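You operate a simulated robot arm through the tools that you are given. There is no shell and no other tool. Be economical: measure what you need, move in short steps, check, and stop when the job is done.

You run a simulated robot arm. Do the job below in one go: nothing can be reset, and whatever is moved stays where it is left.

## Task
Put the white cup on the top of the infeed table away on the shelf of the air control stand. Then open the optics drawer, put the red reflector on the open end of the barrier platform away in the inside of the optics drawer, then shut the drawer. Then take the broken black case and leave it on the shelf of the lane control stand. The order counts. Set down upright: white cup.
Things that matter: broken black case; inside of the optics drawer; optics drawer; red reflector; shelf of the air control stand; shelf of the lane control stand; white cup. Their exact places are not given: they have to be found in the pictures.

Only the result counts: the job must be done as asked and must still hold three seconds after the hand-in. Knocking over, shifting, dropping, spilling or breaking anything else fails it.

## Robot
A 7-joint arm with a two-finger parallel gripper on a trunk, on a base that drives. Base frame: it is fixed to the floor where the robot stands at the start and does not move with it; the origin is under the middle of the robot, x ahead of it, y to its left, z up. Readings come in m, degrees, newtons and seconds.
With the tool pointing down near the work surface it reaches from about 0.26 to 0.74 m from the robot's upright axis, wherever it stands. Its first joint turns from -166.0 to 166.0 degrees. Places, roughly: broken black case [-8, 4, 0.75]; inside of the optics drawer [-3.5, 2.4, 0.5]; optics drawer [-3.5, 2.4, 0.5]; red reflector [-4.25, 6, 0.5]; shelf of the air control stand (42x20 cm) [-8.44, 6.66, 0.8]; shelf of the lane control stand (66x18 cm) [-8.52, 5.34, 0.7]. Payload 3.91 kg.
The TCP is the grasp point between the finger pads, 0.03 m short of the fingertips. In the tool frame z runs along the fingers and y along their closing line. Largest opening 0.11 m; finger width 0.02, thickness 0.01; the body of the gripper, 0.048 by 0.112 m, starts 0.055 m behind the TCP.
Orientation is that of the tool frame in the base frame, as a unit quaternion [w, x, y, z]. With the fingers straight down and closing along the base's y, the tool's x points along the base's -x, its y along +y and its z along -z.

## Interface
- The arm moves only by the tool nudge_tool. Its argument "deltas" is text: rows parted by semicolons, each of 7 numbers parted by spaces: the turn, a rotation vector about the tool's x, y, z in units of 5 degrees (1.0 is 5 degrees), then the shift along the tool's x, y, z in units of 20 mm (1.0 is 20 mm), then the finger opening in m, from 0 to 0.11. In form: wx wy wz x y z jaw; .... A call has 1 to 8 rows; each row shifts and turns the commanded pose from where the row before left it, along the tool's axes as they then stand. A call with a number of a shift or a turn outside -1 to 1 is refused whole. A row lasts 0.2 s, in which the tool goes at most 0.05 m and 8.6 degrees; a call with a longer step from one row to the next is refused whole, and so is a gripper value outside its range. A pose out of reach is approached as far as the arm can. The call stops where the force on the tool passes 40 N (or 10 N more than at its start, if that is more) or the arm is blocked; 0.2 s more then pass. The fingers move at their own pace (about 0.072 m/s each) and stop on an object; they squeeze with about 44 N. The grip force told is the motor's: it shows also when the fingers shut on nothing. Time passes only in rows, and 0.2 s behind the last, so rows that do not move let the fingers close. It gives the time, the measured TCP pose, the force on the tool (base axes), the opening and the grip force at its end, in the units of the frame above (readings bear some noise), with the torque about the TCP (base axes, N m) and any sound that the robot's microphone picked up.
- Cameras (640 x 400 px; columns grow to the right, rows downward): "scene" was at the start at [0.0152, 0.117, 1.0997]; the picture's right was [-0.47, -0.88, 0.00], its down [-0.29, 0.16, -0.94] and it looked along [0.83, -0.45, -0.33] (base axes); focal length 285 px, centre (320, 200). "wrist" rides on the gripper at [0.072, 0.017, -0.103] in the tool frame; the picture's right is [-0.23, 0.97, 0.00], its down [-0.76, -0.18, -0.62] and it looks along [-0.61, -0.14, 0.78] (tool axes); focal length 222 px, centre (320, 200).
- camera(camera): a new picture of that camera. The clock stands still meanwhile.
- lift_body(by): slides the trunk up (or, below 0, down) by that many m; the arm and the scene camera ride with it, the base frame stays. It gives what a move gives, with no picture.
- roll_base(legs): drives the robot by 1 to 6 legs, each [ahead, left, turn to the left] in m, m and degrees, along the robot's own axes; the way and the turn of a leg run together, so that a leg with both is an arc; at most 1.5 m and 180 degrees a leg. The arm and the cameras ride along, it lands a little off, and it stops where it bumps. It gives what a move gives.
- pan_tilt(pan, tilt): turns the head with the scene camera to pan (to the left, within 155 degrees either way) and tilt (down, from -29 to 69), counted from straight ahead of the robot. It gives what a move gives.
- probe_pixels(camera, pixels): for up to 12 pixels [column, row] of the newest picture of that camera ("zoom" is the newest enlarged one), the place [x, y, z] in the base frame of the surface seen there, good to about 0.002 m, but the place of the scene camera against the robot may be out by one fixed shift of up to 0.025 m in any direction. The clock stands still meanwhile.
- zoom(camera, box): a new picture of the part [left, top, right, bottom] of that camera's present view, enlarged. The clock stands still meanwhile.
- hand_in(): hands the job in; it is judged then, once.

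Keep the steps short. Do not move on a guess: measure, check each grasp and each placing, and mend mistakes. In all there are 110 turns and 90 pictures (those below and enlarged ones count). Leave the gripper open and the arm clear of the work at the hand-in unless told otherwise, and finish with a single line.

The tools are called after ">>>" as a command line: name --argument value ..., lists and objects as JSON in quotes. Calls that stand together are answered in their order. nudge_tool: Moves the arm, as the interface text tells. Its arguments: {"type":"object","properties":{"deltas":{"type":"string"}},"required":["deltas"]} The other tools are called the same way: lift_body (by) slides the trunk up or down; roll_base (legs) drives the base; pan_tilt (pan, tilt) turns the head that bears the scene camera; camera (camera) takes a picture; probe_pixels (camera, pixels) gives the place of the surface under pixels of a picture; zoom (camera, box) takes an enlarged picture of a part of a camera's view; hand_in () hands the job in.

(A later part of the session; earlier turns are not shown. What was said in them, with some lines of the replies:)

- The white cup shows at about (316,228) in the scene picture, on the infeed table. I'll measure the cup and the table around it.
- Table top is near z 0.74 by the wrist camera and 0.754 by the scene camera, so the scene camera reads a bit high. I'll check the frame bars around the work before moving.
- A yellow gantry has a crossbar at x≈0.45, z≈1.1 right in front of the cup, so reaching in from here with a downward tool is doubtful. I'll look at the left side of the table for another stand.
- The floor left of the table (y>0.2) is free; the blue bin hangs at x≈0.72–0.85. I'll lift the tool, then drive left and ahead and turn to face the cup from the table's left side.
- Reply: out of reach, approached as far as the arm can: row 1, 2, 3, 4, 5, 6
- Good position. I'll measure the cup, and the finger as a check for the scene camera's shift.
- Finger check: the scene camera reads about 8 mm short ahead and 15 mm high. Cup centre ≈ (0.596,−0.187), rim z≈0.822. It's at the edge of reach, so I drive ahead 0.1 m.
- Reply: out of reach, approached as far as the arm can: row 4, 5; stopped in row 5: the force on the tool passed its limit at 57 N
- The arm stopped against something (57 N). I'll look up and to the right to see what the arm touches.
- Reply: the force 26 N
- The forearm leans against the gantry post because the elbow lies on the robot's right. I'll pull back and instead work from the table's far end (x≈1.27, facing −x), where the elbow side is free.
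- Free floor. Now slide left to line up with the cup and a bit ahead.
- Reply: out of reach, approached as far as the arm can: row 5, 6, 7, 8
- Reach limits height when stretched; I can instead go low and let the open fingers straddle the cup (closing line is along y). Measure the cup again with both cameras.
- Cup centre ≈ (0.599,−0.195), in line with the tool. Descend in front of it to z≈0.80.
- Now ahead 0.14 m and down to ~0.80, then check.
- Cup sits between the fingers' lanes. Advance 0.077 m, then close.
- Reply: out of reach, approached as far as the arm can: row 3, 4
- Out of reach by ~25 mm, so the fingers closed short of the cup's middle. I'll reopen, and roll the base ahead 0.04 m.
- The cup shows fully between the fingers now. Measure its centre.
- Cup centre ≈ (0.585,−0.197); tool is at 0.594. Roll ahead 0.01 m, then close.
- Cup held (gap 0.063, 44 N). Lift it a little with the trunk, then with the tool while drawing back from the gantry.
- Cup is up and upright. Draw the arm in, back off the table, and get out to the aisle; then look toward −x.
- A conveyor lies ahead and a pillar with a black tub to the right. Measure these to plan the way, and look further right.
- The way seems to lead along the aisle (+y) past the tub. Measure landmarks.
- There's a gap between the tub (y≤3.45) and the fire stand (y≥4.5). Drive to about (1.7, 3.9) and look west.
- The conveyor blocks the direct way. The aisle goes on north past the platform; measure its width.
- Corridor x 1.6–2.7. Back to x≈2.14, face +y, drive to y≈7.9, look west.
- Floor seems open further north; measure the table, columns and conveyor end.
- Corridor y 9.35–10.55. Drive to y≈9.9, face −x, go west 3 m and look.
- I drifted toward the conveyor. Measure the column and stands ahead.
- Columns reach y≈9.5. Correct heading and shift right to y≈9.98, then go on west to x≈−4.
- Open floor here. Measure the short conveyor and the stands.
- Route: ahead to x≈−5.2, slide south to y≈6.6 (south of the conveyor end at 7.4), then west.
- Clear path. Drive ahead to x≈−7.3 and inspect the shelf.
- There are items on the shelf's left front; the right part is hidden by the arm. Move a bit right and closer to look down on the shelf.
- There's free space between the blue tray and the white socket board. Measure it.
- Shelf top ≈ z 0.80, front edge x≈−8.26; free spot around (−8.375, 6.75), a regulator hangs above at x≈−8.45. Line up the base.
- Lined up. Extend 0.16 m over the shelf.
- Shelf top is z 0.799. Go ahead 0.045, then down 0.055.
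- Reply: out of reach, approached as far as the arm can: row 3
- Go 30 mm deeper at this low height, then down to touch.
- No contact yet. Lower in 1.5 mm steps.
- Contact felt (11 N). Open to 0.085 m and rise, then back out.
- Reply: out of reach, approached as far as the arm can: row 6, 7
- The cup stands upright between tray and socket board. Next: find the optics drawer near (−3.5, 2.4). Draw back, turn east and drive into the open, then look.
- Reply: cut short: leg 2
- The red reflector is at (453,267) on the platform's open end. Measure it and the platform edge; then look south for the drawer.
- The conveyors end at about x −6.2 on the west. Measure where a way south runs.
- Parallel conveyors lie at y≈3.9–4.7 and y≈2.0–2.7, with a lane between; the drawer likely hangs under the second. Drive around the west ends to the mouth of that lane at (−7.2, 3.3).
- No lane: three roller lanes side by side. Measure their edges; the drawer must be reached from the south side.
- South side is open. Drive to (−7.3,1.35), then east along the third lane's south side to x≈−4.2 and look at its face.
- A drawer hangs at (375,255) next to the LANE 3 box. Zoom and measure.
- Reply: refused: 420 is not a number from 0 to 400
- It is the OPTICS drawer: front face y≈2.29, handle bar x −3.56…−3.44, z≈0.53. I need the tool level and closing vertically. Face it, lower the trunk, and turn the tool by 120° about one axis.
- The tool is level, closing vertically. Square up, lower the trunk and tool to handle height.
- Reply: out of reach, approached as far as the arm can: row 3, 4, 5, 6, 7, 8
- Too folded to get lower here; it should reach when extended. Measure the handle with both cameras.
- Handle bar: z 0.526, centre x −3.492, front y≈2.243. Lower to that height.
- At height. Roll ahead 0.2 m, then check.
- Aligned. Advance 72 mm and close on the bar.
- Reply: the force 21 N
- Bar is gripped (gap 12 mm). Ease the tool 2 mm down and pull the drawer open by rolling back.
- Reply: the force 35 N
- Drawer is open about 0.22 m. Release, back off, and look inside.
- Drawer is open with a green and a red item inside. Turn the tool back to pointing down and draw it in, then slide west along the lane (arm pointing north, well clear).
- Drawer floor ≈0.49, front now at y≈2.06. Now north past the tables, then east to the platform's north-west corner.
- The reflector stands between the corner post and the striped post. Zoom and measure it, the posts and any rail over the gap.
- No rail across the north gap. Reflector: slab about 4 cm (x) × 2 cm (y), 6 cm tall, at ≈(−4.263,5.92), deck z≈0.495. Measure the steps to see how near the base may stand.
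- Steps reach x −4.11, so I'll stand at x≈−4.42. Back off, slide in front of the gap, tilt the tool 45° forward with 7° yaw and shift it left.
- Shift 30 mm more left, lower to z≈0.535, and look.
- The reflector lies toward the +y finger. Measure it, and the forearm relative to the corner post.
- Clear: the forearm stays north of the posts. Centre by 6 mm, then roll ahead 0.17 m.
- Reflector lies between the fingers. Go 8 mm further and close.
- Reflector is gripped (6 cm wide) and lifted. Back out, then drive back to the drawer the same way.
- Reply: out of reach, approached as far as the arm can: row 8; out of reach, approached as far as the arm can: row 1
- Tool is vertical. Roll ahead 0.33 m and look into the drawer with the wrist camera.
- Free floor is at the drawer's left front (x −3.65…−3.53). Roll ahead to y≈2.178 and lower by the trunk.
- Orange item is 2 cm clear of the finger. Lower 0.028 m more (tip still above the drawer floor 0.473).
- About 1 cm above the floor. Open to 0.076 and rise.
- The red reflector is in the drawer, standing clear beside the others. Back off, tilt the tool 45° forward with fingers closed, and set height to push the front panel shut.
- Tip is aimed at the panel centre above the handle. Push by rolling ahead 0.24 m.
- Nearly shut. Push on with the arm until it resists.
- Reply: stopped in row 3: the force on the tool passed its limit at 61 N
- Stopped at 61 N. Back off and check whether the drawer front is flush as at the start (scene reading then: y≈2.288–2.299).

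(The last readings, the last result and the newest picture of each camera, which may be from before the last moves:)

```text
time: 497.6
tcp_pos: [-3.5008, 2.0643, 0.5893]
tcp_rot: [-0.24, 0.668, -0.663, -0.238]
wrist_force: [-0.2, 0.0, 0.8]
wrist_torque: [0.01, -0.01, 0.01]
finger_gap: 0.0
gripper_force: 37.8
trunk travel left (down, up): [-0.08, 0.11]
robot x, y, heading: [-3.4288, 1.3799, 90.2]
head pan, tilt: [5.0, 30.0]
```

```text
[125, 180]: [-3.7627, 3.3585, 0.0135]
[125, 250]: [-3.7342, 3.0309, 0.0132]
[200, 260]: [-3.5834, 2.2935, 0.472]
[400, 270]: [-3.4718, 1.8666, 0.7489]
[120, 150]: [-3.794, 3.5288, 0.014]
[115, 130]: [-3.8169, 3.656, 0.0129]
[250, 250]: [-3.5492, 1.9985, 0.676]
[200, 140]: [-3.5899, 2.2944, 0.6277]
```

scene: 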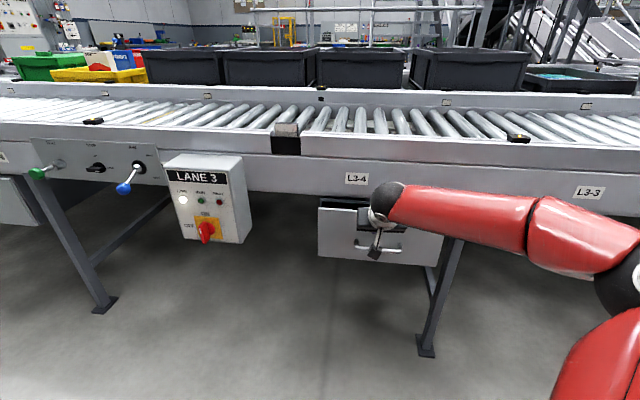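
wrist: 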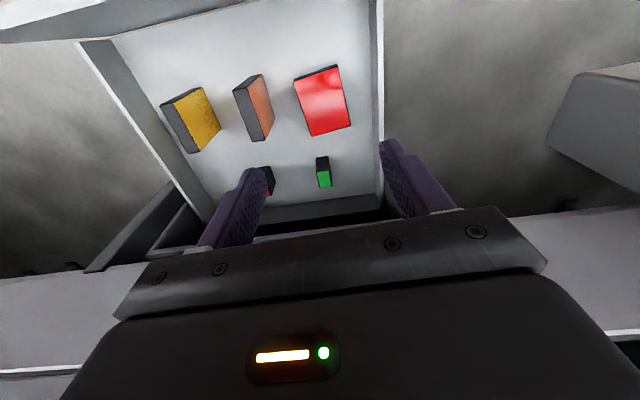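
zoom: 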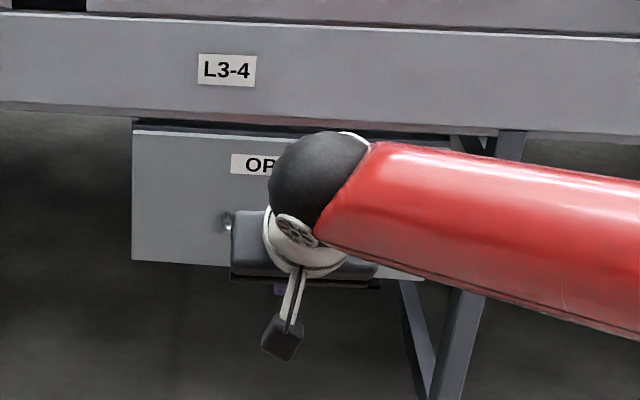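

Drawer front is flush again. Now the black case: turn the tool down again, raise and draw it in, and drive round to the tables at the west wall.

>>> roll_base --legs '[[-0.2, 0, 0]]'

>>> lift_body --by 0.11

>>> nudge_tool --deltas "0 1 0 0 0 0 0.08;0 1 0 0 0 0 0.08;0 1 0 0 0 0 0.08;0 1 0 0 0 0 0.08;0 1 0 0 0 0 0.08;0 1 0 0 0 0 0.08;0 1 0 0 0 0 0.08;0 1 0 0 0 0 0.08"

>>> nudge_tool --deltas "0 0 0 1 0 -1 0.08;0 0 0 1 0 -1 0.08;0 0 0 1 0 -1 0.08;0 0 0 1 0 -1 0.08;0 0 0 1 0 -1 0.08;0 0 0 1 0 -1 0.08;0 0 0 1 0 -1 0.08;0 0 0 1 0 -1 0.08"

>>> roll_base --legs '[[0, 1.3, 0], [0, 1.3, 0], [0, 1.2, 0]]'

```text
time: 499.2
tcp_pos: [-3.5007, 1.8621, 0.5897]
tcp_rot: [-0.24, 0.668, -0.663, -0.239]
wrist_force: [-0.2, -0.3, 0.7]
wrist_torque: [-0.02, 0.0, 0.0]
finger_gap: 0.0
gripper_force: 38.2
trunk travel left (down, up): [-0.08, 0.11]
robot x, y, heading: [-3.4235, 1.1815, 90.6]
head pan, tilt: [5.0, 30.0]
```

```text
time: 500.6
tcp_pos: [-3.5006, 1.8619, 0.6995]
tcp_rot: [-0.239, 0.668, -0.663, -0.239]
wrist_force: [-0.1, -0.4, -0.1]
wrist_torque: [0.01, 0.02, 0.02]
finger_gap: 0.0
gripper_force: 37.7
trunk travel left (down, up): [-0.19, 0.0]
robot x, y, heading: [-3.4271, 1.1787, 90.4]
head pan, tilt: [5.0, 30.0]
```

```text
time: 502.4
tcp_pos: [-3.4999, 1.8615, 0.6987]
tcp_rot: [0.003, 0.709, -0.705, 0.005]
wrist_force: [0.0, -0.5, 0.3]
wrist_torque: [0.01, 0.02, -0.02]
finger_gap: 0.08
gripper_force: 0.0
trunk travel left (down, up): [-0.19, 0.0]
robot x, y, heading: [-3.4221, 1.1786, 90.3]
head pan, tilt: [5.0, 30.0]
```

```text
time: 504.2
tcp_pos: [-3.4993, 1.7048, 0.8597]
tcp_rot: [0.001, 0.709, -0.706, 0.005]
wrist_force: [0.0, 0.6, -1.0]
wrist_torque: [-0.02, 0.02, 0.01]
finger_gap: 0.08
gripper_force: 0.0
trunk travel left (down, up): [-0.19, 0.0]
robot x, y, heading: [-3.4278, 1.1769, 90.3]
head pan, tilt: [5.0, 30.0]
```

```text
time: 522.7
tcp_pos: [-7.3273, 1.7154, 0.8623]
tcp_rot: [-0.002, -0.703, 0.711, -0.004]
wrist_force: [-0.9, -0.4, 0.4]
wrist_torque: [-0.02, 0.0, -0.03]
finger_gap: 0.0798
gripper_force: 0.1
trunk travel left (down, up): [-0.19, 0.0]
robot x, y, heading: [-7.2664, 1.192, 89.2]
head pan, tilt: [5.0, 30.0]
```

>>> roll_base --legs '[[1.3, 0, 0.8], [1.2, 0, 0]]'

>>> pan_tilt --pan 75 --tilt 25

>>> camera --camera "scene"

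```text
time: 535.0
tcp_pos: [-7.2901, 4.2275, 0.8614]
tcp_rot: [-0.002, -0.703, 0.711, -0.004]
wrist_force: [-0.2, 0.1, 0.2]
wrist_torque: [0.02, 0.01, 0.06]
finger_gap: 0.08
gripper_force: 0.0
trunk travel left (down, up): [-0.19, 0.0]
robot x, y, heading: [-7.2284, 3.701, 89.7]
head pan, tilt: [5.0, 30.0]
```

```text
time: 536.4
tcp_pos: [-7.2911, 4.227, 0.8606]
tcp_rot: [-0.002, -0.703, 0.711, -0.004]
wrist_force: [0.8, 0.5, -0.4]
wrist_torque: [0.01, -0.01, 0.01]
finger_gap: 0.0799
gripper_force: 0.0
trunk travel left (down, up): [-0.19, 0.0]
robot x, y, heading: [-7.2251, 3.7003, 89.3]
head pan, tilt: [75.0, 25.0]
```

```text
10 pictures are left
```

scene: 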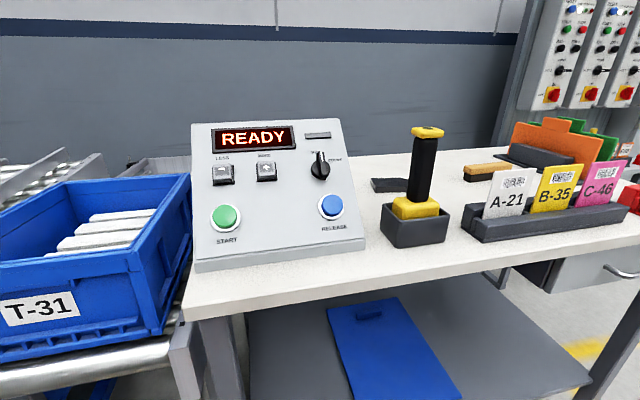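

Candidates: a small black object at (390,185). Zoom in on it.

>>> zoom --camera "scene" --box '[340, 130, 600, 260]'

>>> probe_pixels --camera "scene" --pixels '[[390, 185], [375, 188], [405, 180], [405, 192], [372, 180], [485, 172], [530, 158], [420, 225], [425, 135], [470, 210], [370, 215], [640, 220]]'

```text
2.46 times, centred on (470, 195) of scene
```

zoom: 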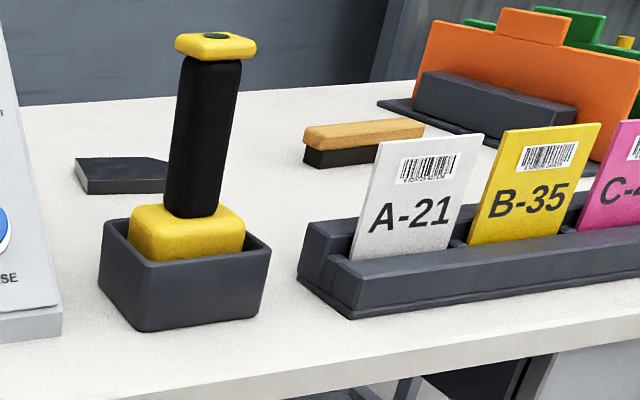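

```text
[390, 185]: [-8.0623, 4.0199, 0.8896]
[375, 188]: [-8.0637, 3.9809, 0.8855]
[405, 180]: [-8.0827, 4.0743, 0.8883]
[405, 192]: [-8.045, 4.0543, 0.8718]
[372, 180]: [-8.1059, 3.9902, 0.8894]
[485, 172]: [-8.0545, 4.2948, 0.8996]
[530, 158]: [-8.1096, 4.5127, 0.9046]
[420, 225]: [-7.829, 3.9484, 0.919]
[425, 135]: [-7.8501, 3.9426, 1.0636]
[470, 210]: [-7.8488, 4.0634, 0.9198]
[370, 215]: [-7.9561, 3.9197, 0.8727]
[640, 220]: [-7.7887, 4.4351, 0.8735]
```

The flat black piece at (−8.07,4.03), ~6.5 cm deep, lies behind a stamp handle and a card tray. I'll draw the arm in, turn to face the table from a bit further north, and look past the handle.

>>> nudge_tool --deltas "0 0 0 1 0 -0.6 0.08;0 0 0 1 0 -0.6 0.08;0 0 0 1 0 -0.6 0.08;0 0 0 1 0 -0.6 0.08;0 0 0 1 0 -0.6 0.08;0 0 0 1 0 -0.6 0.08;0 0 0 1 0 -0.6 0.08;0 0 0 1 0 -0.6 0.08"

>>> probe_pixels --camera "zoom" --pixels '[[78, 190], [140, 185], [165, 163], [140, 157], [80, 158], [300, 260], [360, 250], [480, 140], [265, 250], [105, 230], [255, 45], [390, 145]]'

>>> roll_base --legs '[[0.62, 0, 0], [0, 0, 90.5]]'

>>> pan_tilt --pan 15 --tilt 22

>>> zoom --camera "scene" --box '[100, 100, 500, 350]'

```text
time: 538.2
tcp_pos: [-7.2928, 4.067, 0.9574]
tcp_rot: [-0.002, -0.702, 0.712, -0.005]
wrist_force: [-0.1, -0.3, -1.1]
wrist_torque: [-0.05, 0.0, -0.02]
finger_gap: 0.0802
gripper_force: 0.1
trunk travel left (down, up): [-0.19, 0.0]
robot x, y, heading: [-7.2284, 3.7042, 89.3]
head pan, tilt: [75.0, 25.0]
```

```text
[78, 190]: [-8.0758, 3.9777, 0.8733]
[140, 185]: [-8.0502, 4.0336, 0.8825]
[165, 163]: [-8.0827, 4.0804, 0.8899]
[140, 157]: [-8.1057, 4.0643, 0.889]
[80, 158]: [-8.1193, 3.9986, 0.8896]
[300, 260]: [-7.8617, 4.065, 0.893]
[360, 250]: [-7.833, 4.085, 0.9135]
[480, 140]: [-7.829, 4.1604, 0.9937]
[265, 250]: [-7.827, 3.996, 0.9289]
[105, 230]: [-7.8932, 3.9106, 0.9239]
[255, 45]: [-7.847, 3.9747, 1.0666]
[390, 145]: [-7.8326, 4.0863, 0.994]
```

```text
time: 545.4
tcp_pos: [-7.5851, 4.2414, 0.9573]
tcp_rot: [-0.002, 1.0, -0.007, 0.004]
wrist_force: [0.3, -0.6, 0.7]
wrist_torque: [0.06, 0.0, -0.04]
finger_gap: 0.0803
gripper_force: 0.0
trunk travel left (down, up): [-0.19, 0.0]
robot x, y, heading: [-7.2192, 4.3007, 179.1]
head pan, tilt: [75.0, 25.0]
```

```text
time: 546.7
tcp_pos: [-7.5863, 4.243, 0.9578]
tcp_rot: [-0.001, 1.0, -0.007, 0.005]
wrist_force: [-0.2, 0.3, -0.4]
wrist_torque: [-0.01, 0.01, 0.0]
finger_gap: 0.08
gripper_force: 0.0
trunk travel left (down, up): [-0.19, 0.0]
robot x, y, heading: [-7.2173, 4.3039, 179.2]
head pan, tilt: [15.0, 22.0]
```

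```text
1.60 times, centred on (300, 225) of scene
```

zoom: 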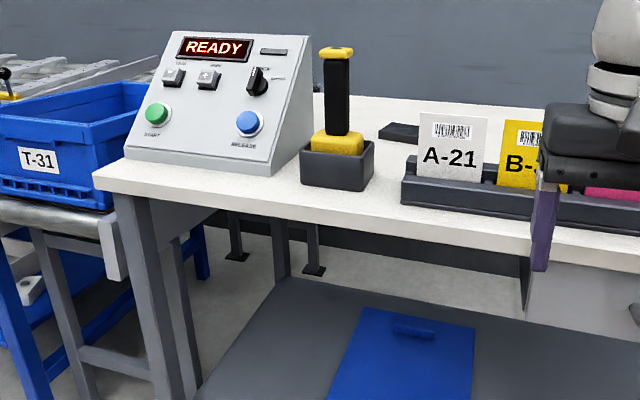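

>>> probe_pixels --camera "zoom" --pixels '[[382, 132], [392, 126], [405, 128], [415, 130], [415, 138], [400, 138], [385, 138], [418, 112], [402, 190], [374, 165], [352, 48], [300, 60]]'

>>> zoom --camera "scene" --box '[280, 150, 400, 230]'

```text
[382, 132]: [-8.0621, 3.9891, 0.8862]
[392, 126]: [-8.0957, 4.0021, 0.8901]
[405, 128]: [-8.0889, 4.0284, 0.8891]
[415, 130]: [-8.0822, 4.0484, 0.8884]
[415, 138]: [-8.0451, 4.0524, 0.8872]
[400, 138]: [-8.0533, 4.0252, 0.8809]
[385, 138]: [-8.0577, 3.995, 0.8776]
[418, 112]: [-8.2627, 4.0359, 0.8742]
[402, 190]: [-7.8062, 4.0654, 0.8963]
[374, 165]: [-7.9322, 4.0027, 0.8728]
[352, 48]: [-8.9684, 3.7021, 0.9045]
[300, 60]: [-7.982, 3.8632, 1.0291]
```

```text
5.00 times, centred on (340, 190) of scene
```

zoom: 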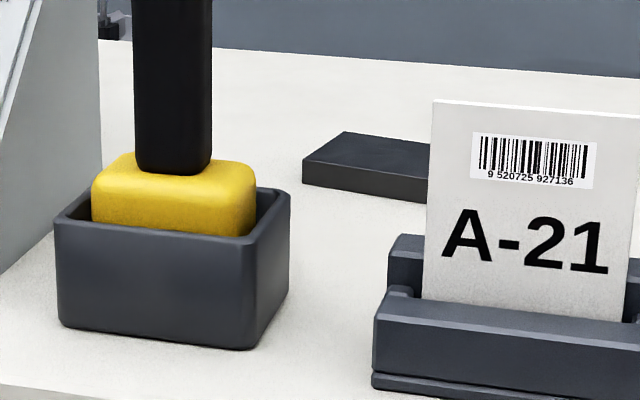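

The case lies 14° off the y axis, ~5 cm deep and ≥10 cm long. A vertical tool would make the forearm graze the stamp and cards, so I'll use a 45° forward tilt, high over the obstacles, and view the case with the wrist camera.

>>> roll_base --legs '[[0, 0.21, 0.8]]'

>>> nudge_tool --deltas "0 -1 0 -1 0 0 0.08;0 -1 0 -1 0 0 0.08;0 -1 0 -1 0 0 0.08;0 -1 0 -1 0 0 0.08;0 -1 0 -1 0 0 0.08;0 -1 0 -1 0 0 0.08;0 -1 0 -1 0 0 0.08;0 -1 0 -1 0 0 0.08"

```text
time: 548.4
tcp_pos: [-7.5863, 4.0271, 0.9576]
tcp_rot: [-0.002, 1.0, -0.001, 0.004]
wrist_force: [-0.1, 0.5, 0.3]
wrist_torque: [-0.01, -0.03, 0.0]
finger_gap: 0.0799
gripper_force: 0.1
trunk travel left (down, up): [-0.19, 0.0]
robot x, y, heading: [-7.2199, 4.0951, 180.0]
head pan, tilt: [15.0, 22.0]
```

```text
time: 550.2
tcp_pos: [-7.7375, 4.0263, 1.0048]
tcp_rot: [-0.001, 0.941, 0.0, -0.339]
wrist_force: [0.8, 0.6, -1.1]
wrist_torque: [-0.01, 0.01, 0.04]
finger_gap: 0.0801
gripper_force: 0.1
trunk travel left (down, up): [-0.19, 0.0]
robot x, y, heading: [-7.2216, 4.0951, 179.7]
head pan, tilt: [15.0, 22.0]
```

Works. Raise to z≈1.10, open the fingers fully, then roll ahead over the obstacles.

>>> nudge_tool --deltas "0 0 0 -0.643 0 -0.766 0.11;0 0 0 -0.643 0 -0.766 0.11;0 0 0 -0.643 0 -0.766 0.11;0 0 0 -0.643 0 -0.766 0.11;0 0 0 -0.643 0 -0.766 0.11;0 0 0 0 0 0 0.11"

```text
time: 551.6
tcp_pos: [-7.7385, 4.026, 1.1045]
tcp_rot: [-0.003, 0.941, 0.0, -0.338]
wrist_force: [0.0, 0.0, -0.2]
wrist_torque: [-0.04, -0.01, -0.01]
finger_gap: 0.1099
gripper_force: 0.1
trunk travel left (down, up): [-0.19, 0.0]
robot x, y, heading: [-7.2194, 4.095, 179.9]
head pan, tilt: [15.0, 22.0]
```

>>> roll_base --legs '[[0.25, 0, 0]]'

>>> camera --camera "wrist"

```text
time: 553.4
tcp_pos: [-7.9893, 4.0263, 1.1032]
tcp_rot: [-0.003, 0.941, 0.0, -0.338]
wrist_force: [0.2, 0.1, -0.6]
wrist_torque: [0.0, -0.01, 0.02]
finger_gap: 0.1102
gripper_force: 0.1
trunk travel left (down, up): [-0.19, 0.0]
robot x, y, heading: [-7.4727, 4.094, -180.1]
head pan, tilt: [15.0, 22.0]
```

```text
6 pictures are left
```

wrist: 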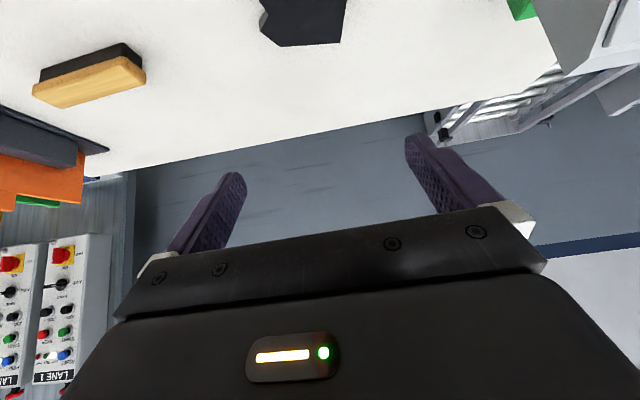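

The case shows at the top (260–348). Measure its ends.

>>> probe_pixels --camera "wrist" --pixels '[[262, 8], [268, 25], [281, 43], [340, 40], [345, 10], [300, 3], [330, 3], [266, 2], [283, 25], [310, 20], [305, 60], [210, 60]]'

```text
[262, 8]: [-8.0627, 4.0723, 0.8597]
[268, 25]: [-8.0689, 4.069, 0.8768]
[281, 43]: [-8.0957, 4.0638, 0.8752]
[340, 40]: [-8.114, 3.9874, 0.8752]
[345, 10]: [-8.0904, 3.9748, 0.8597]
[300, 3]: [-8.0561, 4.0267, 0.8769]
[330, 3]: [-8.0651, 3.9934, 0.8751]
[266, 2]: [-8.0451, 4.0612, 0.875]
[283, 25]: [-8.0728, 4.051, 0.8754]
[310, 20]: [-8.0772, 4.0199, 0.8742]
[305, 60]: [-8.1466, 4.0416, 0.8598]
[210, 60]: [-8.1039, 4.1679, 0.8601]
```

The case spans y 3.978–4.072 (9 cm), x −8.045…−8.114, top z 0.875, table 0.860 – it fits in the open fingers. Ease the tilt to 30° and move over it.

>>> nudge_tool --deltas "0 1 0 0 0 0 0.11;0 1 0 0 0 0 0.11;0 0 0 -0.849 0.05 0.49 0.11;0 0 0 -0.849 0.05 0.49 0.11;0 0 0 -0.849 0 0.49 0.11;0 0 0 -0.849 0 0.49 0.11;0 0 0 0 0 0 0.11"

>>> nudge_tool --deltas "0 0 0 0.5 0 0.866 0.11;0 0 0 0.5 0 0.866 0.11;0 0 0 0.5 0 0.866 0.11;0 0 0 0.5 0 0.866 0.11;0 0 0 0.5 0 0.866 0.11;0 0 0 0.5 0 0.866 0.11;0 0 0 0.5 0 0.866 0.11;0 0 0 0 0 0 0.11"

>>> camera --camera "wrist"

```text
time: 555.0
tcp_pos: [-8.0173, 4.056, 1.0689]
tcp_rot: [-0.002, 0.967, 0.001, -0.254]
wrist_force: [-0.4, 0.1, -0.1]
wrist_torque: [-0.02, 0.01, 0.0]
finger_gap: 0.1098
gripper_force: 0.0
out of reach, approached as far as the arm can: row 2, 3, 4, 5, 6
trunk travel left (down, up): [-0.19, 0.0]
robot x, y, heading: [-7.4714, 4.0957, -179.8]
head pan, tilt: [15.0, 22.0]
```

```text
time: 556.8
tcp_pos: [-8.0144, 4.0538, 0.9299]
tcp_rot: [-0.003, 0.967, 0.0, -0.255]
wrist_force: [0.5, -0.1, -0.1]
wrist_torque: [0.0, -0.04, 0.02]
finger_gap: 0.1101
gripper_force: 0.0
trunk travel left (down, up): [-0.19, 0.0]
robot x, y, heading: [-7.4736, 4.0961, -180.0]
head pan, tilt: [15.0, 22.0]
```

```text
5 pictures are left
```

wrist: 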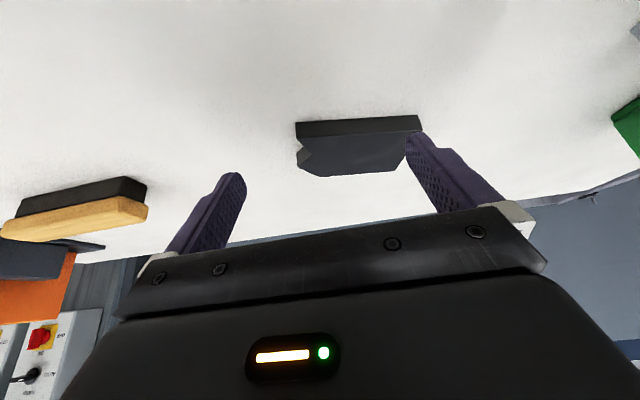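

Now at (−8.014,4.054,0.930), clear above the case. Re-measure its ends from this view.

>>> probe_pixels --camera "wrist" --pixels '[[297, 130], [299, 165], [308, 150], [318, 174], [400, 168], [408, 140], [420, 122], [345, 160], [360, 130], [330, 122], [393, 172], [422, 130]]'

```text
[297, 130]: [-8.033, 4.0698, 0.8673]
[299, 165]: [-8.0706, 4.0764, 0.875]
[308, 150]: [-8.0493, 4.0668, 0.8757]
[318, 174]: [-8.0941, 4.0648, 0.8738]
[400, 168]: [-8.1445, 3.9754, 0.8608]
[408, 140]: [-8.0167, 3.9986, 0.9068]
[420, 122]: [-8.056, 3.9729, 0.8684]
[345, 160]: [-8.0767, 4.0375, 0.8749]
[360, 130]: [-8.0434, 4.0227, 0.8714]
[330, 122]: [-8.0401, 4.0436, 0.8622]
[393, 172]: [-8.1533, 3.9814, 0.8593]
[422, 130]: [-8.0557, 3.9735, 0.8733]
```

Centre the fingers at y 4.0257 and go ahead 46 mm, still above the case; then check readings.

>>> nudge_tool --deltas "0 0 0 -0.658 0.47 0.38 0.11;0 0 0 -0.658 0.47 0.38 0.11;0 0 0 -0.658 0.465 0.38 0.11;0 0 0 0 0 0 0.11;0 0 0 0 0 0 0.11"

```text
time: 558.0
tcp_pos: [-8.0586, 4.0257, 0.9296]
tcp_rot: [-0.002, 0.967, 0.001, -0.254]
wrist_force: [-1.0, -0.7, 0.2]
wrist_torque: [0.0, 0.01, 0.01]
finger_gap: 0.11
gripper_force: 0.1
trunk travel left (down, up): [-0.19, 0.0]
robot x, y, heading: [-7.4718, 4.0946, -179.8]
head pan, tilt: [15.0, 22.0]
```

Exactly placed. Lower 35 mm in steps and, if unhindered, close.

>>> nudge_tool --deltas "0 0 0 0.25 0 0.433 0.11;0 0 0 0.25 0 0.433 0.11;0 0 0 0.25 0 0.433 0.11;0 0 0 0.125 0 0.2165 0.11;0 0 0 0 0 0 0.11"

```text
time: 559.2
tcp_pos: [-8.0597, 4.0271, 0.8939]
tcp_rot: [-0.001, 0.967, 0.0, -0.255]
wrist_force: [-0.9, 0.3, 0.7]
wrist_torque: [-0.02, -0.01, 0.02]
finger_gap: 0.1102
gripper_force: 0.0
trunk travel left (down, up): [-0.19, 0.0]
robot x, y, heading: [-7.472, 4.0939, -179.9]
head pan, tilt: [15.0, 22.0]
```

No contact force. Close on the case.

>>> nudge_tool --deltas "0 0 0 0 0 0 0.07;0 0 0 0 0 0 0.07;0 0 0 0 0 0 0.07;0 0 0 0 0 0 0.07"

>>> nudge_tool --deltas "0 0 0 -0.25 0 -0.433 0.07;0 0 0 -0.5 0 -0.866 0.07;0 0 0 -0.5 0 -0.866 0.07;0 0 0 -0.5 0 -0.866 0.07;0 0 0 -0.5 0 -0.866 0.07;0 0 0 -0.5 0 -0.866 0.07;0 0 0 -0.5 0 -0.866 0.07;0 0 0 -0.5 0 -0.866 0.07"

```text
time: 560.2
tcp_pos: [-8.0596, 4.0273, 0.893]
tcp_rot: [-0.003, 0.967, 0.0, -0.254]
wrist_force: [0.8, 0.4, 0.2]
wrist_torque: [0.04, 0.01, -0.02]
finger_gap: 0.1057
gripper_force: 43.6
trunk travel left (down, up): [-0.19, 0.0]
robot x, y, heading: [-7.4698, 4.0944, -179.8]
head pan, tilt: [15.0, 22.0]
```

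```text
time: 562.0
tcp_pos: [-8.055, 4.028, 1.038]
tcp_rot: [-0.002, 0.967, 0.001, -0.255]
wrist_force: [0.3, 0.4, -1.3]
wrist_torque: [0.0, 0.0, 0.02]
finger_gap: 0.1056
gripper_force: 43.8
out of reach, approached as far as the arm can: row 8
trunk travel left (down, up): [-0.19, 0.0]
robot x, y, heading: [-7.4729, 4.0928, -180.0]
head pan, tilt: [15.0, 22.0]
```

Case gripped (gap 0.106, 44 N) and lifted. Draw back slightly, tilt to 40° and rise to clear the stamp.

>>> nudge_tool --deltas "0 -1 0 0.866 0 -0.5 0.07;0 -1 0 0.82 0 -0.57 0.07;0 0 0 -0.643 0 -0.766 0.07;0 0 0 -0.643 0 -0.766 0.07;0 0 0 -0.643 0 -0.766 0.07;0 0 0 -0.643 0 -0.766 0.07;0 0 0 -0.643 0 -0.766 0.07;0 0 0 0 0 0 0.07"

```text
time: 563.8
tcp_pos: [-8.0088, 4.0279, 1.1091]
tcp_rot: [-0.001, 0.941, 0.001, -0.338]
wrist_force: [-0.4, -0.8, -0.5]
wrist_torque: [-0.02, -0.01, -0.03]
finger_gap: 0.1056
gripper_force: 44.1
out of reach, approached as far as the arm can: row 6, 7
trunk travel left (down, up): [-0.19, 0.0]
robot x, y, heading: [-7.4714, 4.0954, -179.9]
head pan, tilt: [15.0, 22.0]
```

High enough (case bottom ≈1.07). Roll back, slide north to the lane control stand, and look at its shelf.

>>> roll_base --legs '[[-0.3, 0, 0], [0, -1.2, 0]]'

>>> pan_tilt --pan 5 --tilt 20

>>> camera --camera "scene"

```text
time: 571.6
tcp_pos: [-7.7043, 5.2375, 1.1087]
tcp_rot: [-0.002, 0.941, -0.001, -0.337]
wrist_force: [-0.1, 0.0, -0.6]
wrist_torque: [-0.04, -0.05, -0.01]
finger_gap: 0.1044
gripper_force: 43.9
trunk travel left (down, up): [-0.19, 0.0]
robot x, y, heading: [-7.1657, 5.3056, 179.7]
head pan, tilt: [15.0, 22.0]
```

```text
time: 572.3
tcp_pos: [-7.7046, 5.2352, 1.1085]
tcp_rot: [-0.002, 0.941, 0.0, -0.338]
wrist_force: [0.1, 0.3, -0.5]
wrist_torque: [0.0, 0.03, -0.01]
finger_gap: 0.1044
gripper_force: 44.0
trunk travel left (down, up): [-0.19, 0.0]
robot x, y, heading: [-7.1654, 5.2994, 179.7]
head pan, tilt: [5.0, 20.0]
```

```text
4 pictures are left
```

scene: 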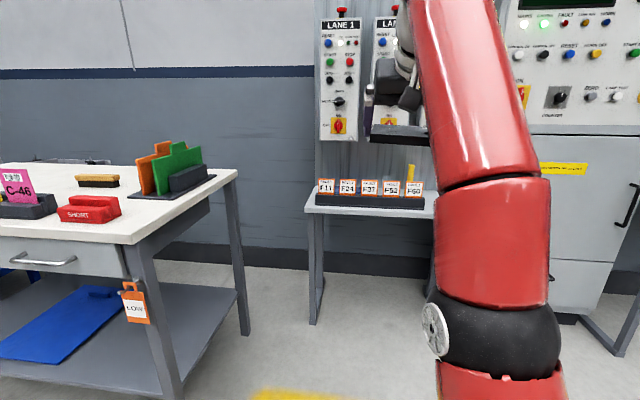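

>>> probe_pixels --camera "scene" --pixels '[[310, 208], [318, 203], [340, 200], [422, 203], [430, 210], [430, 190], [410, 172], [345, 178], [400, 178], [330, 170], [312, 195], [432, 180]]'

```text
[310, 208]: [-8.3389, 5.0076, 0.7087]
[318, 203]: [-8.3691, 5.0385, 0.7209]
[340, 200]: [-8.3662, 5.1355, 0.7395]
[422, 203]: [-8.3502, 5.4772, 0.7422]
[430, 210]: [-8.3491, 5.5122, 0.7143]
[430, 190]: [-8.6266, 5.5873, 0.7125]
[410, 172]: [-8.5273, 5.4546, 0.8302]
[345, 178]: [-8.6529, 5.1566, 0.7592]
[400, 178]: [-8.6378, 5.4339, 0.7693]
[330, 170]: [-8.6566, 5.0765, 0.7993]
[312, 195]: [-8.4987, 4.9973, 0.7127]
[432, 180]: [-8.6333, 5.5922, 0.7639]
```

The shelf (z≈0.70) is free behind the card tray. First lower the tool here and bring the tilt to 15°; measure the boxes above and the cards.

>>> probe_pixels --camera "scene" --pixels '[[325, 181], [347, 180], [368, 181], [340, 100], [325, 60], [358, 60], [377, 60], [340, 138], [385, 140], [357, 190], [420, 182], [390, 182]]'

>>> nudge_tool --deltas "0 0 0 0.643 0 0.766 0.07;0 0 0 0.643 0 0.766 0.07;0 0 0 0.643 0 0.766 0.07;0 0 0 0.643 0 0.766 0.07;0 0 0 0.643 0 0.766 0.07;0 0 0 0.643 0 0.766 0.07;0 0 0 0.643 0 0.766 0.07;0 0 0 0.643 0 0.766 0.07"

>>> nudge_tool --deltas "0 0 0 0.643 0 0.766 0.07;0 1 0 0 0 0 0.07;0 1 0 0 0 0 0.07;0 1 0 0 0 0 0.07;0 1 0 0 0 0 0.07;0 1 0 0 0 0 0.07;0 0 0 0 0 0 0.07"

```text
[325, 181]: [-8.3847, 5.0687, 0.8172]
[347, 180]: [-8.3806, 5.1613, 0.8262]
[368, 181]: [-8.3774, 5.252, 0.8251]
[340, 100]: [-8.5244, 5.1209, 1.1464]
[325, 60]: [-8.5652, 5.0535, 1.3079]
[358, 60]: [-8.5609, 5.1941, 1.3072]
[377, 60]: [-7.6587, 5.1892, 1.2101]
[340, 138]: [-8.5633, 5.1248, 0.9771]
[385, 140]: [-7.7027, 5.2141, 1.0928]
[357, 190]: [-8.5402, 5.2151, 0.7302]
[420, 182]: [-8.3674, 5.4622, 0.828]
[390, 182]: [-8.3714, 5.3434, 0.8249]
```

```text
time: 574.1
tcp_pos: [-7.7729, 5.2217, 1.0594]
tcp_rot: [-0.002, 0.942, -0.002, -0.336]
wrist_force: [-0.7, -0.2, -0.4]
wrist_torque: [-0.02, 0.02, 0.01]
finger_gap: 0.1051
gripper_force: 44.2
out of reach, approached as far as the arm can: row 1, 2, 3, 4, 5, 6, 7, 8
trunk travel left (down, up): [-0.19, 0.0]
robot x, y, heading: [-7.1694, 5.2983, 179.8]
head pan, tilt: [5.0, 20.0]
```

```text
time: 575.7
tcp_pos: [-7.7326, 5.227, 1.0142]
tcp_rot: [-0.003, 0.985, -0.001, -0.17]
wrist_force: [0.3, -0.4, -0.7]
wrist_torque: [-0.01, 0.01, 0.0]
finger_gap: 0.1046
gripper_force: 44.0
out of reach, approached as far as the arm can: row 1, 2, 3, 4, 5, 6
trunk travel left (down, up): [-0.19, 0.0]
robot x, y, heading: [-7.1669, 5.3022, 180.0]
head pan, tilt: [5.0, 20.0]
```

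Card tops are z≈0.81. I'll bring the tool to ~5° tilt and lower to z≈0.93 here first.

>>> nudge_tool --deltas "0 1 0 0 0 0.6 0.07;0 1 0 0 0 0.6 0.07;0 1 0 0 0 0.6 0.07;0 0 0 0 0 0.6 0.07;0 0 0 0 0 0 0.07"

```text
time: 576.9
tcp_pos: [-7.7364, 5.2231, 0.9755]
tcp_rot: [-0.002, 0.994, -0.001, -0.113]
wrist_force: [-0.3, 0.1, -0.9]
wrist_torque: [-0.02, 0.01, -0.02]
finger_gap: 0.1047
gripper_force: 44.0
out of reach, approached as far as the arm can: row 1, 2
trunk travel left (down, up): [-0.19, 0.0]
robot x, y, heading: [-7.1694, 5.3028, 180.2]
head pan, tilt: [5.0, 20.0]
5 turns are left
```

Few turns left, so I batch: finish the tilt, lower to z≈0.90, roll ahead over the shelf and look with the wrist camera.

>>> nudge_tool --deltas "0 1 0 0 0 0.8 0.07;0 0.6 0 0 0 0.8 0.07;0 0 0 0 0 0.8 0.07;0 0 0 0 0 0.8 0.07;0 0 0 0 0 0.5 0.07;0 0 0 0 0 0 0.07"

>>> roll_base --legs '[[0.735, 0, 0]]'

>>> camera --camera "wrist"

>>> probe_pixels --camera "wrist" --pixels '[[320, 30], [320, 60], [320, 90], [280, 100], [380, 100], [200, 100], [450, 100], [320, 150], [250, 60], [400, 60], [150, 150], [500, 150]]'

```text
time: 578.3
tcp_pos: [-7.7431, 5.2248, 0.8998]
tcp_rot: [-0.002, 0.999, -0.001, -0.044]
wrist_force: [-1.2, 0.2, -1.0]
wrist_torque: [0.02, 0.02, 0.01]
finger_gap: 0.1045
gripper_force: 44.4
out of reach, approached as far as the arm can: row 1
trunk travel left (down, up): [-0.19, 0.0]
robot x, y, heading: [-7.1645, 5.3005, 180.0]
head pan, tilt: [5.0, 20.0]
```

```text
time: 582.3
tcp_pos: [-8.472, 5.2203, 0.9007]
tcp_rot: [-0.002, 0.999, 0.006, -0.037]
wrist_force: [8.5, 2.2, -1.7]
wrist_torque: [-0.1, 0.6, 0.43]
finger_gap: 0.1045
gripper_force: 43.7
trunk travel left (down, up): [-0.19, 0.0]
robot x, y, heading: [-7.8997, 5.2998, -179.9]
head pan, tilt: [5.0, 20.0]
stopped in leg 1: the force on the tool passed its limit at 61 N (the readings are from after the stop); the commanded pose is now the measured one
```

```text
3 pictures are left
```

wrist: 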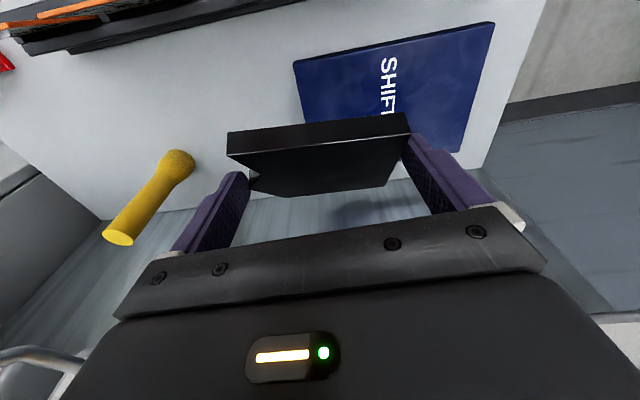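

```text
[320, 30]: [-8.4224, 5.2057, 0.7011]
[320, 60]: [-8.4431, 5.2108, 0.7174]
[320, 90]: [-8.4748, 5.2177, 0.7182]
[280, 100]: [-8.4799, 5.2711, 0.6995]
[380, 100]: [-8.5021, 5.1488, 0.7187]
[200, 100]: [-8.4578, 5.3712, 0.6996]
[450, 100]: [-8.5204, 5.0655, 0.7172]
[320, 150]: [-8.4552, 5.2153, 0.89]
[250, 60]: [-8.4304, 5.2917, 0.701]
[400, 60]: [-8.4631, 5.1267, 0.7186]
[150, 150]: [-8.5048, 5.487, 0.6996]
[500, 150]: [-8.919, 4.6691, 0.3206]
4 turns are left
```

The wrist touched a lane box, so I back 18 mm. A blue binder lies at y<5.245 and a yellow torch at y>5.43; free shelf is between. Shift to y≈5.337, lower part way and check.

>>> roll_base --legs '[[-0.018, 0, 0], [0, -0.118, 0]]'

>>> nudge_tool --deltas "0 0 0 0.08 0 0.95 0.07;0 0 0 0.08 0 0.95 0.07;0 0 0 0.08 0 0.95 0.07;0 0 0 0.08 0 0.95 0.07;0 0 0 0.08 0 0.95 0.07;0 0 0 0.08 0 0.95 0.07;0 0 0 0 0 0 0.07"

>>> camera --camera "wrist"

>>> probe_pixels --camera "wrist" --pixels '[[320, 20], [320, 60], [320, 90], [250, 90], [400, 90], [200, 130], [450, 150], [200, 100], [320, 128], [320, 150], [170, 160], [250, 40]]'

```text
time: 583.9
tcp_pos: [-8.4562, 5.3369, 0.899]
tcp_rot: [-0.002, 0.999, 0.006, -0.037]
wrist_force: [0.6, 0.2, 0.0]
wrist_torque: [0.01, 0.04, -0.04]
finger_gap: 0.1042
gripper_force: 44.3
trunk travel left (down, up): [-0.19, 0.0]
robot x, y, heading: [-7.8823, 5.4165, -179.7]
head pan, tilt: [5.0, 20.0]
```

```text
time: 585.5
tcp_pos: [-8.455, 5.3388, 0.7843]
tcp_rot: [-0.003, 0.999, 0.006, -0.036]
wrist_force: [0.5, -1.1, -0.3]
wrist_torque: [-0.01, 0.0, -0.02]
finger_gap: 0.104
gripper_force: 44.2
trunk travel left (down, up): [-0.19, 0.0]
robot x, y, heading: [-7.8835, 5.422, -179.6]
head pan, tilt: [5.0, 20.0]
```

```text
2 pictures are left
```

wrist: 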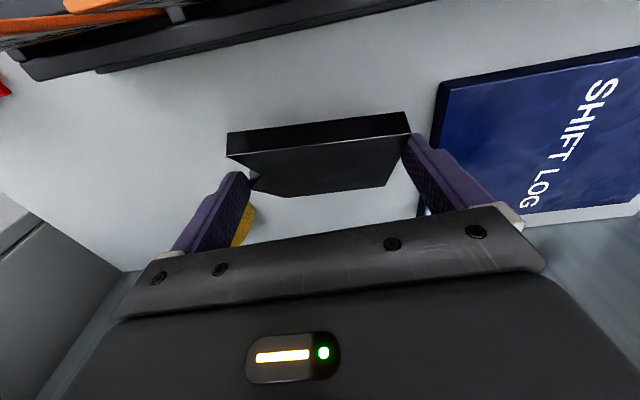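

```text
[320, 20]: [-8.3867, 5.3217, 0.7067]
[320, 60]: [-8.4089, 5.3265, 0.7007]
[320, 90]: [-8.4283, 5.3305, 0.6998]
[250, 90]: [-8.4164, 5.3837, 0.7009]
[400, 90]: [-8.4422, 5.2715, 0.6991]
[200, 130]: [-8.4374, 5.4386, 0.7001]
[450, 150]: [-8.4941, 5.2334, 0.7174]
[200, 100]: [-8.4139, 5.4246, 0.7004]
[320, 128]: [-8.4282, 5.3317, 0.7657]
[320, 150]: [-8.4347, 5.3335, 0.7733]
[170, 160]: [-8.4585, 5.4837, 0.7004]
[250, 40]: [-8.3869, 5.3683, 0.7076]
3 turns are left
```

Clear of binder (y<5.255), torch and tray (x>−8.387). Lower the last 28 mm, release, rise, back off, and look.

>>> nudge_tool --deltas "0 0 0 0.06 0 0.7 0.07;0 0 0 0.03 0 0.4 0.07;0 0 0 0.02 0 0.22 0.07;0 0 0 0 0 0.1 0.07;0 0 0 0 0 0 0.11;0 0 0 0 0 0 0.11;0 0 0 0 0 0 0.11;0 0 0 0 0 0 0.11"

>>> nudge_tool --deltas "0 0 0 0 0 -0.4 0.11;0 0 0 0 0 -0.8 0.11;0 0 0 0 0 -1 0.11;0 0 0 0 0 -1 0.11;0 0 0 0 0 -1 0.11;0 0 0 0 0 -1 0.11;0 0 0 0 0 -1 0.11;0 0 0 0 0 -1 0.11"

>>> camera --camera "wrist"

```text
time: 587.3
tcp_pos: [-8.4555, 5.3387, 0.7577]
tcp_rot: [-0.002, 0.999, 0.006, -0.036]
wrist_force: [0.4, 0.0, 0.3]
wrist_torque: [-0.03, 0.03, -0.01]
finger_gap: 0.1099
gripper_force: 0.0
trunk travel left (down, up): [-0.19, 0.0]
robot x, y, heading: [-7.8839, 5.4146, -179.6]
head pan, tilt: [5.0, 20.0]
```

```text
time: 589.1
tcp_pos: [-8.4429, 5.3375, 0.9015]
tcp_rot: [-0.003, 0.999, 0.007, -0.038]
wrist_force: [-0.5, -0.1, 0.0]
wrist_torque: [-0.02, 0.03, 0.04]
finger_gap: 0.1102
gripper_force: 0.2
trunk travel left (down, up): [-0.19, 0.0]
robot x, y, heading: [-7.8815, 5.4171, -179.7]
head pan, tilt: [5.0, 20.0]
```

```text
1 pictures are left
2 turns are left
```

wrist: 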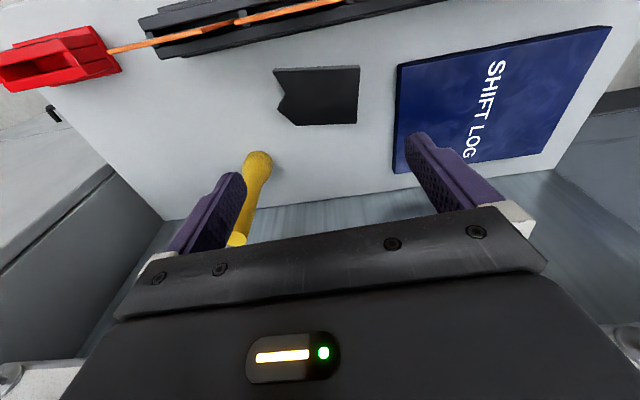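

The case lies flat on the shelf, clear of binder, torch and tray. Roll back to be clear of the stand.

>>> roll_base --legs '[[-0.5, 0, 0]]'

```text
time: 592.0
tcp_pos: [-7.9444, 5.3397, 0.9]
tcp_rot: [-0.002, 0.999, 0.007, -0.037]
wrist_force: [0.1, 0.1, -0.7]
wrist_torque: [-0.01, 0.0, -0.01]
finger_gap: 0.1102
gripper_force: 0.1
trunk travel left (down, up): [-0.19, 0.0]
robot x, y, heading: [-7.3823, 5.4222, -179.5]
head pan, tilt: [5.0, 20.0]
1 turns are left
```

The gripper is open and the arm is clear of the work, so I hand the job in.

>>> hand_in

```text
The job is handed in.
```

Job handed in: the white cup stands upright on the air control stand's shelf, the red reflector is in the shut optics drawer, and the broken black case is on the lane control stand's shelf; on the way the arm bumped the infeed gantry post and a lane control box (57 N and 61 N) and one base turn was cut short for an unknown reason, and I saw no damage but did not check any of the three closely.
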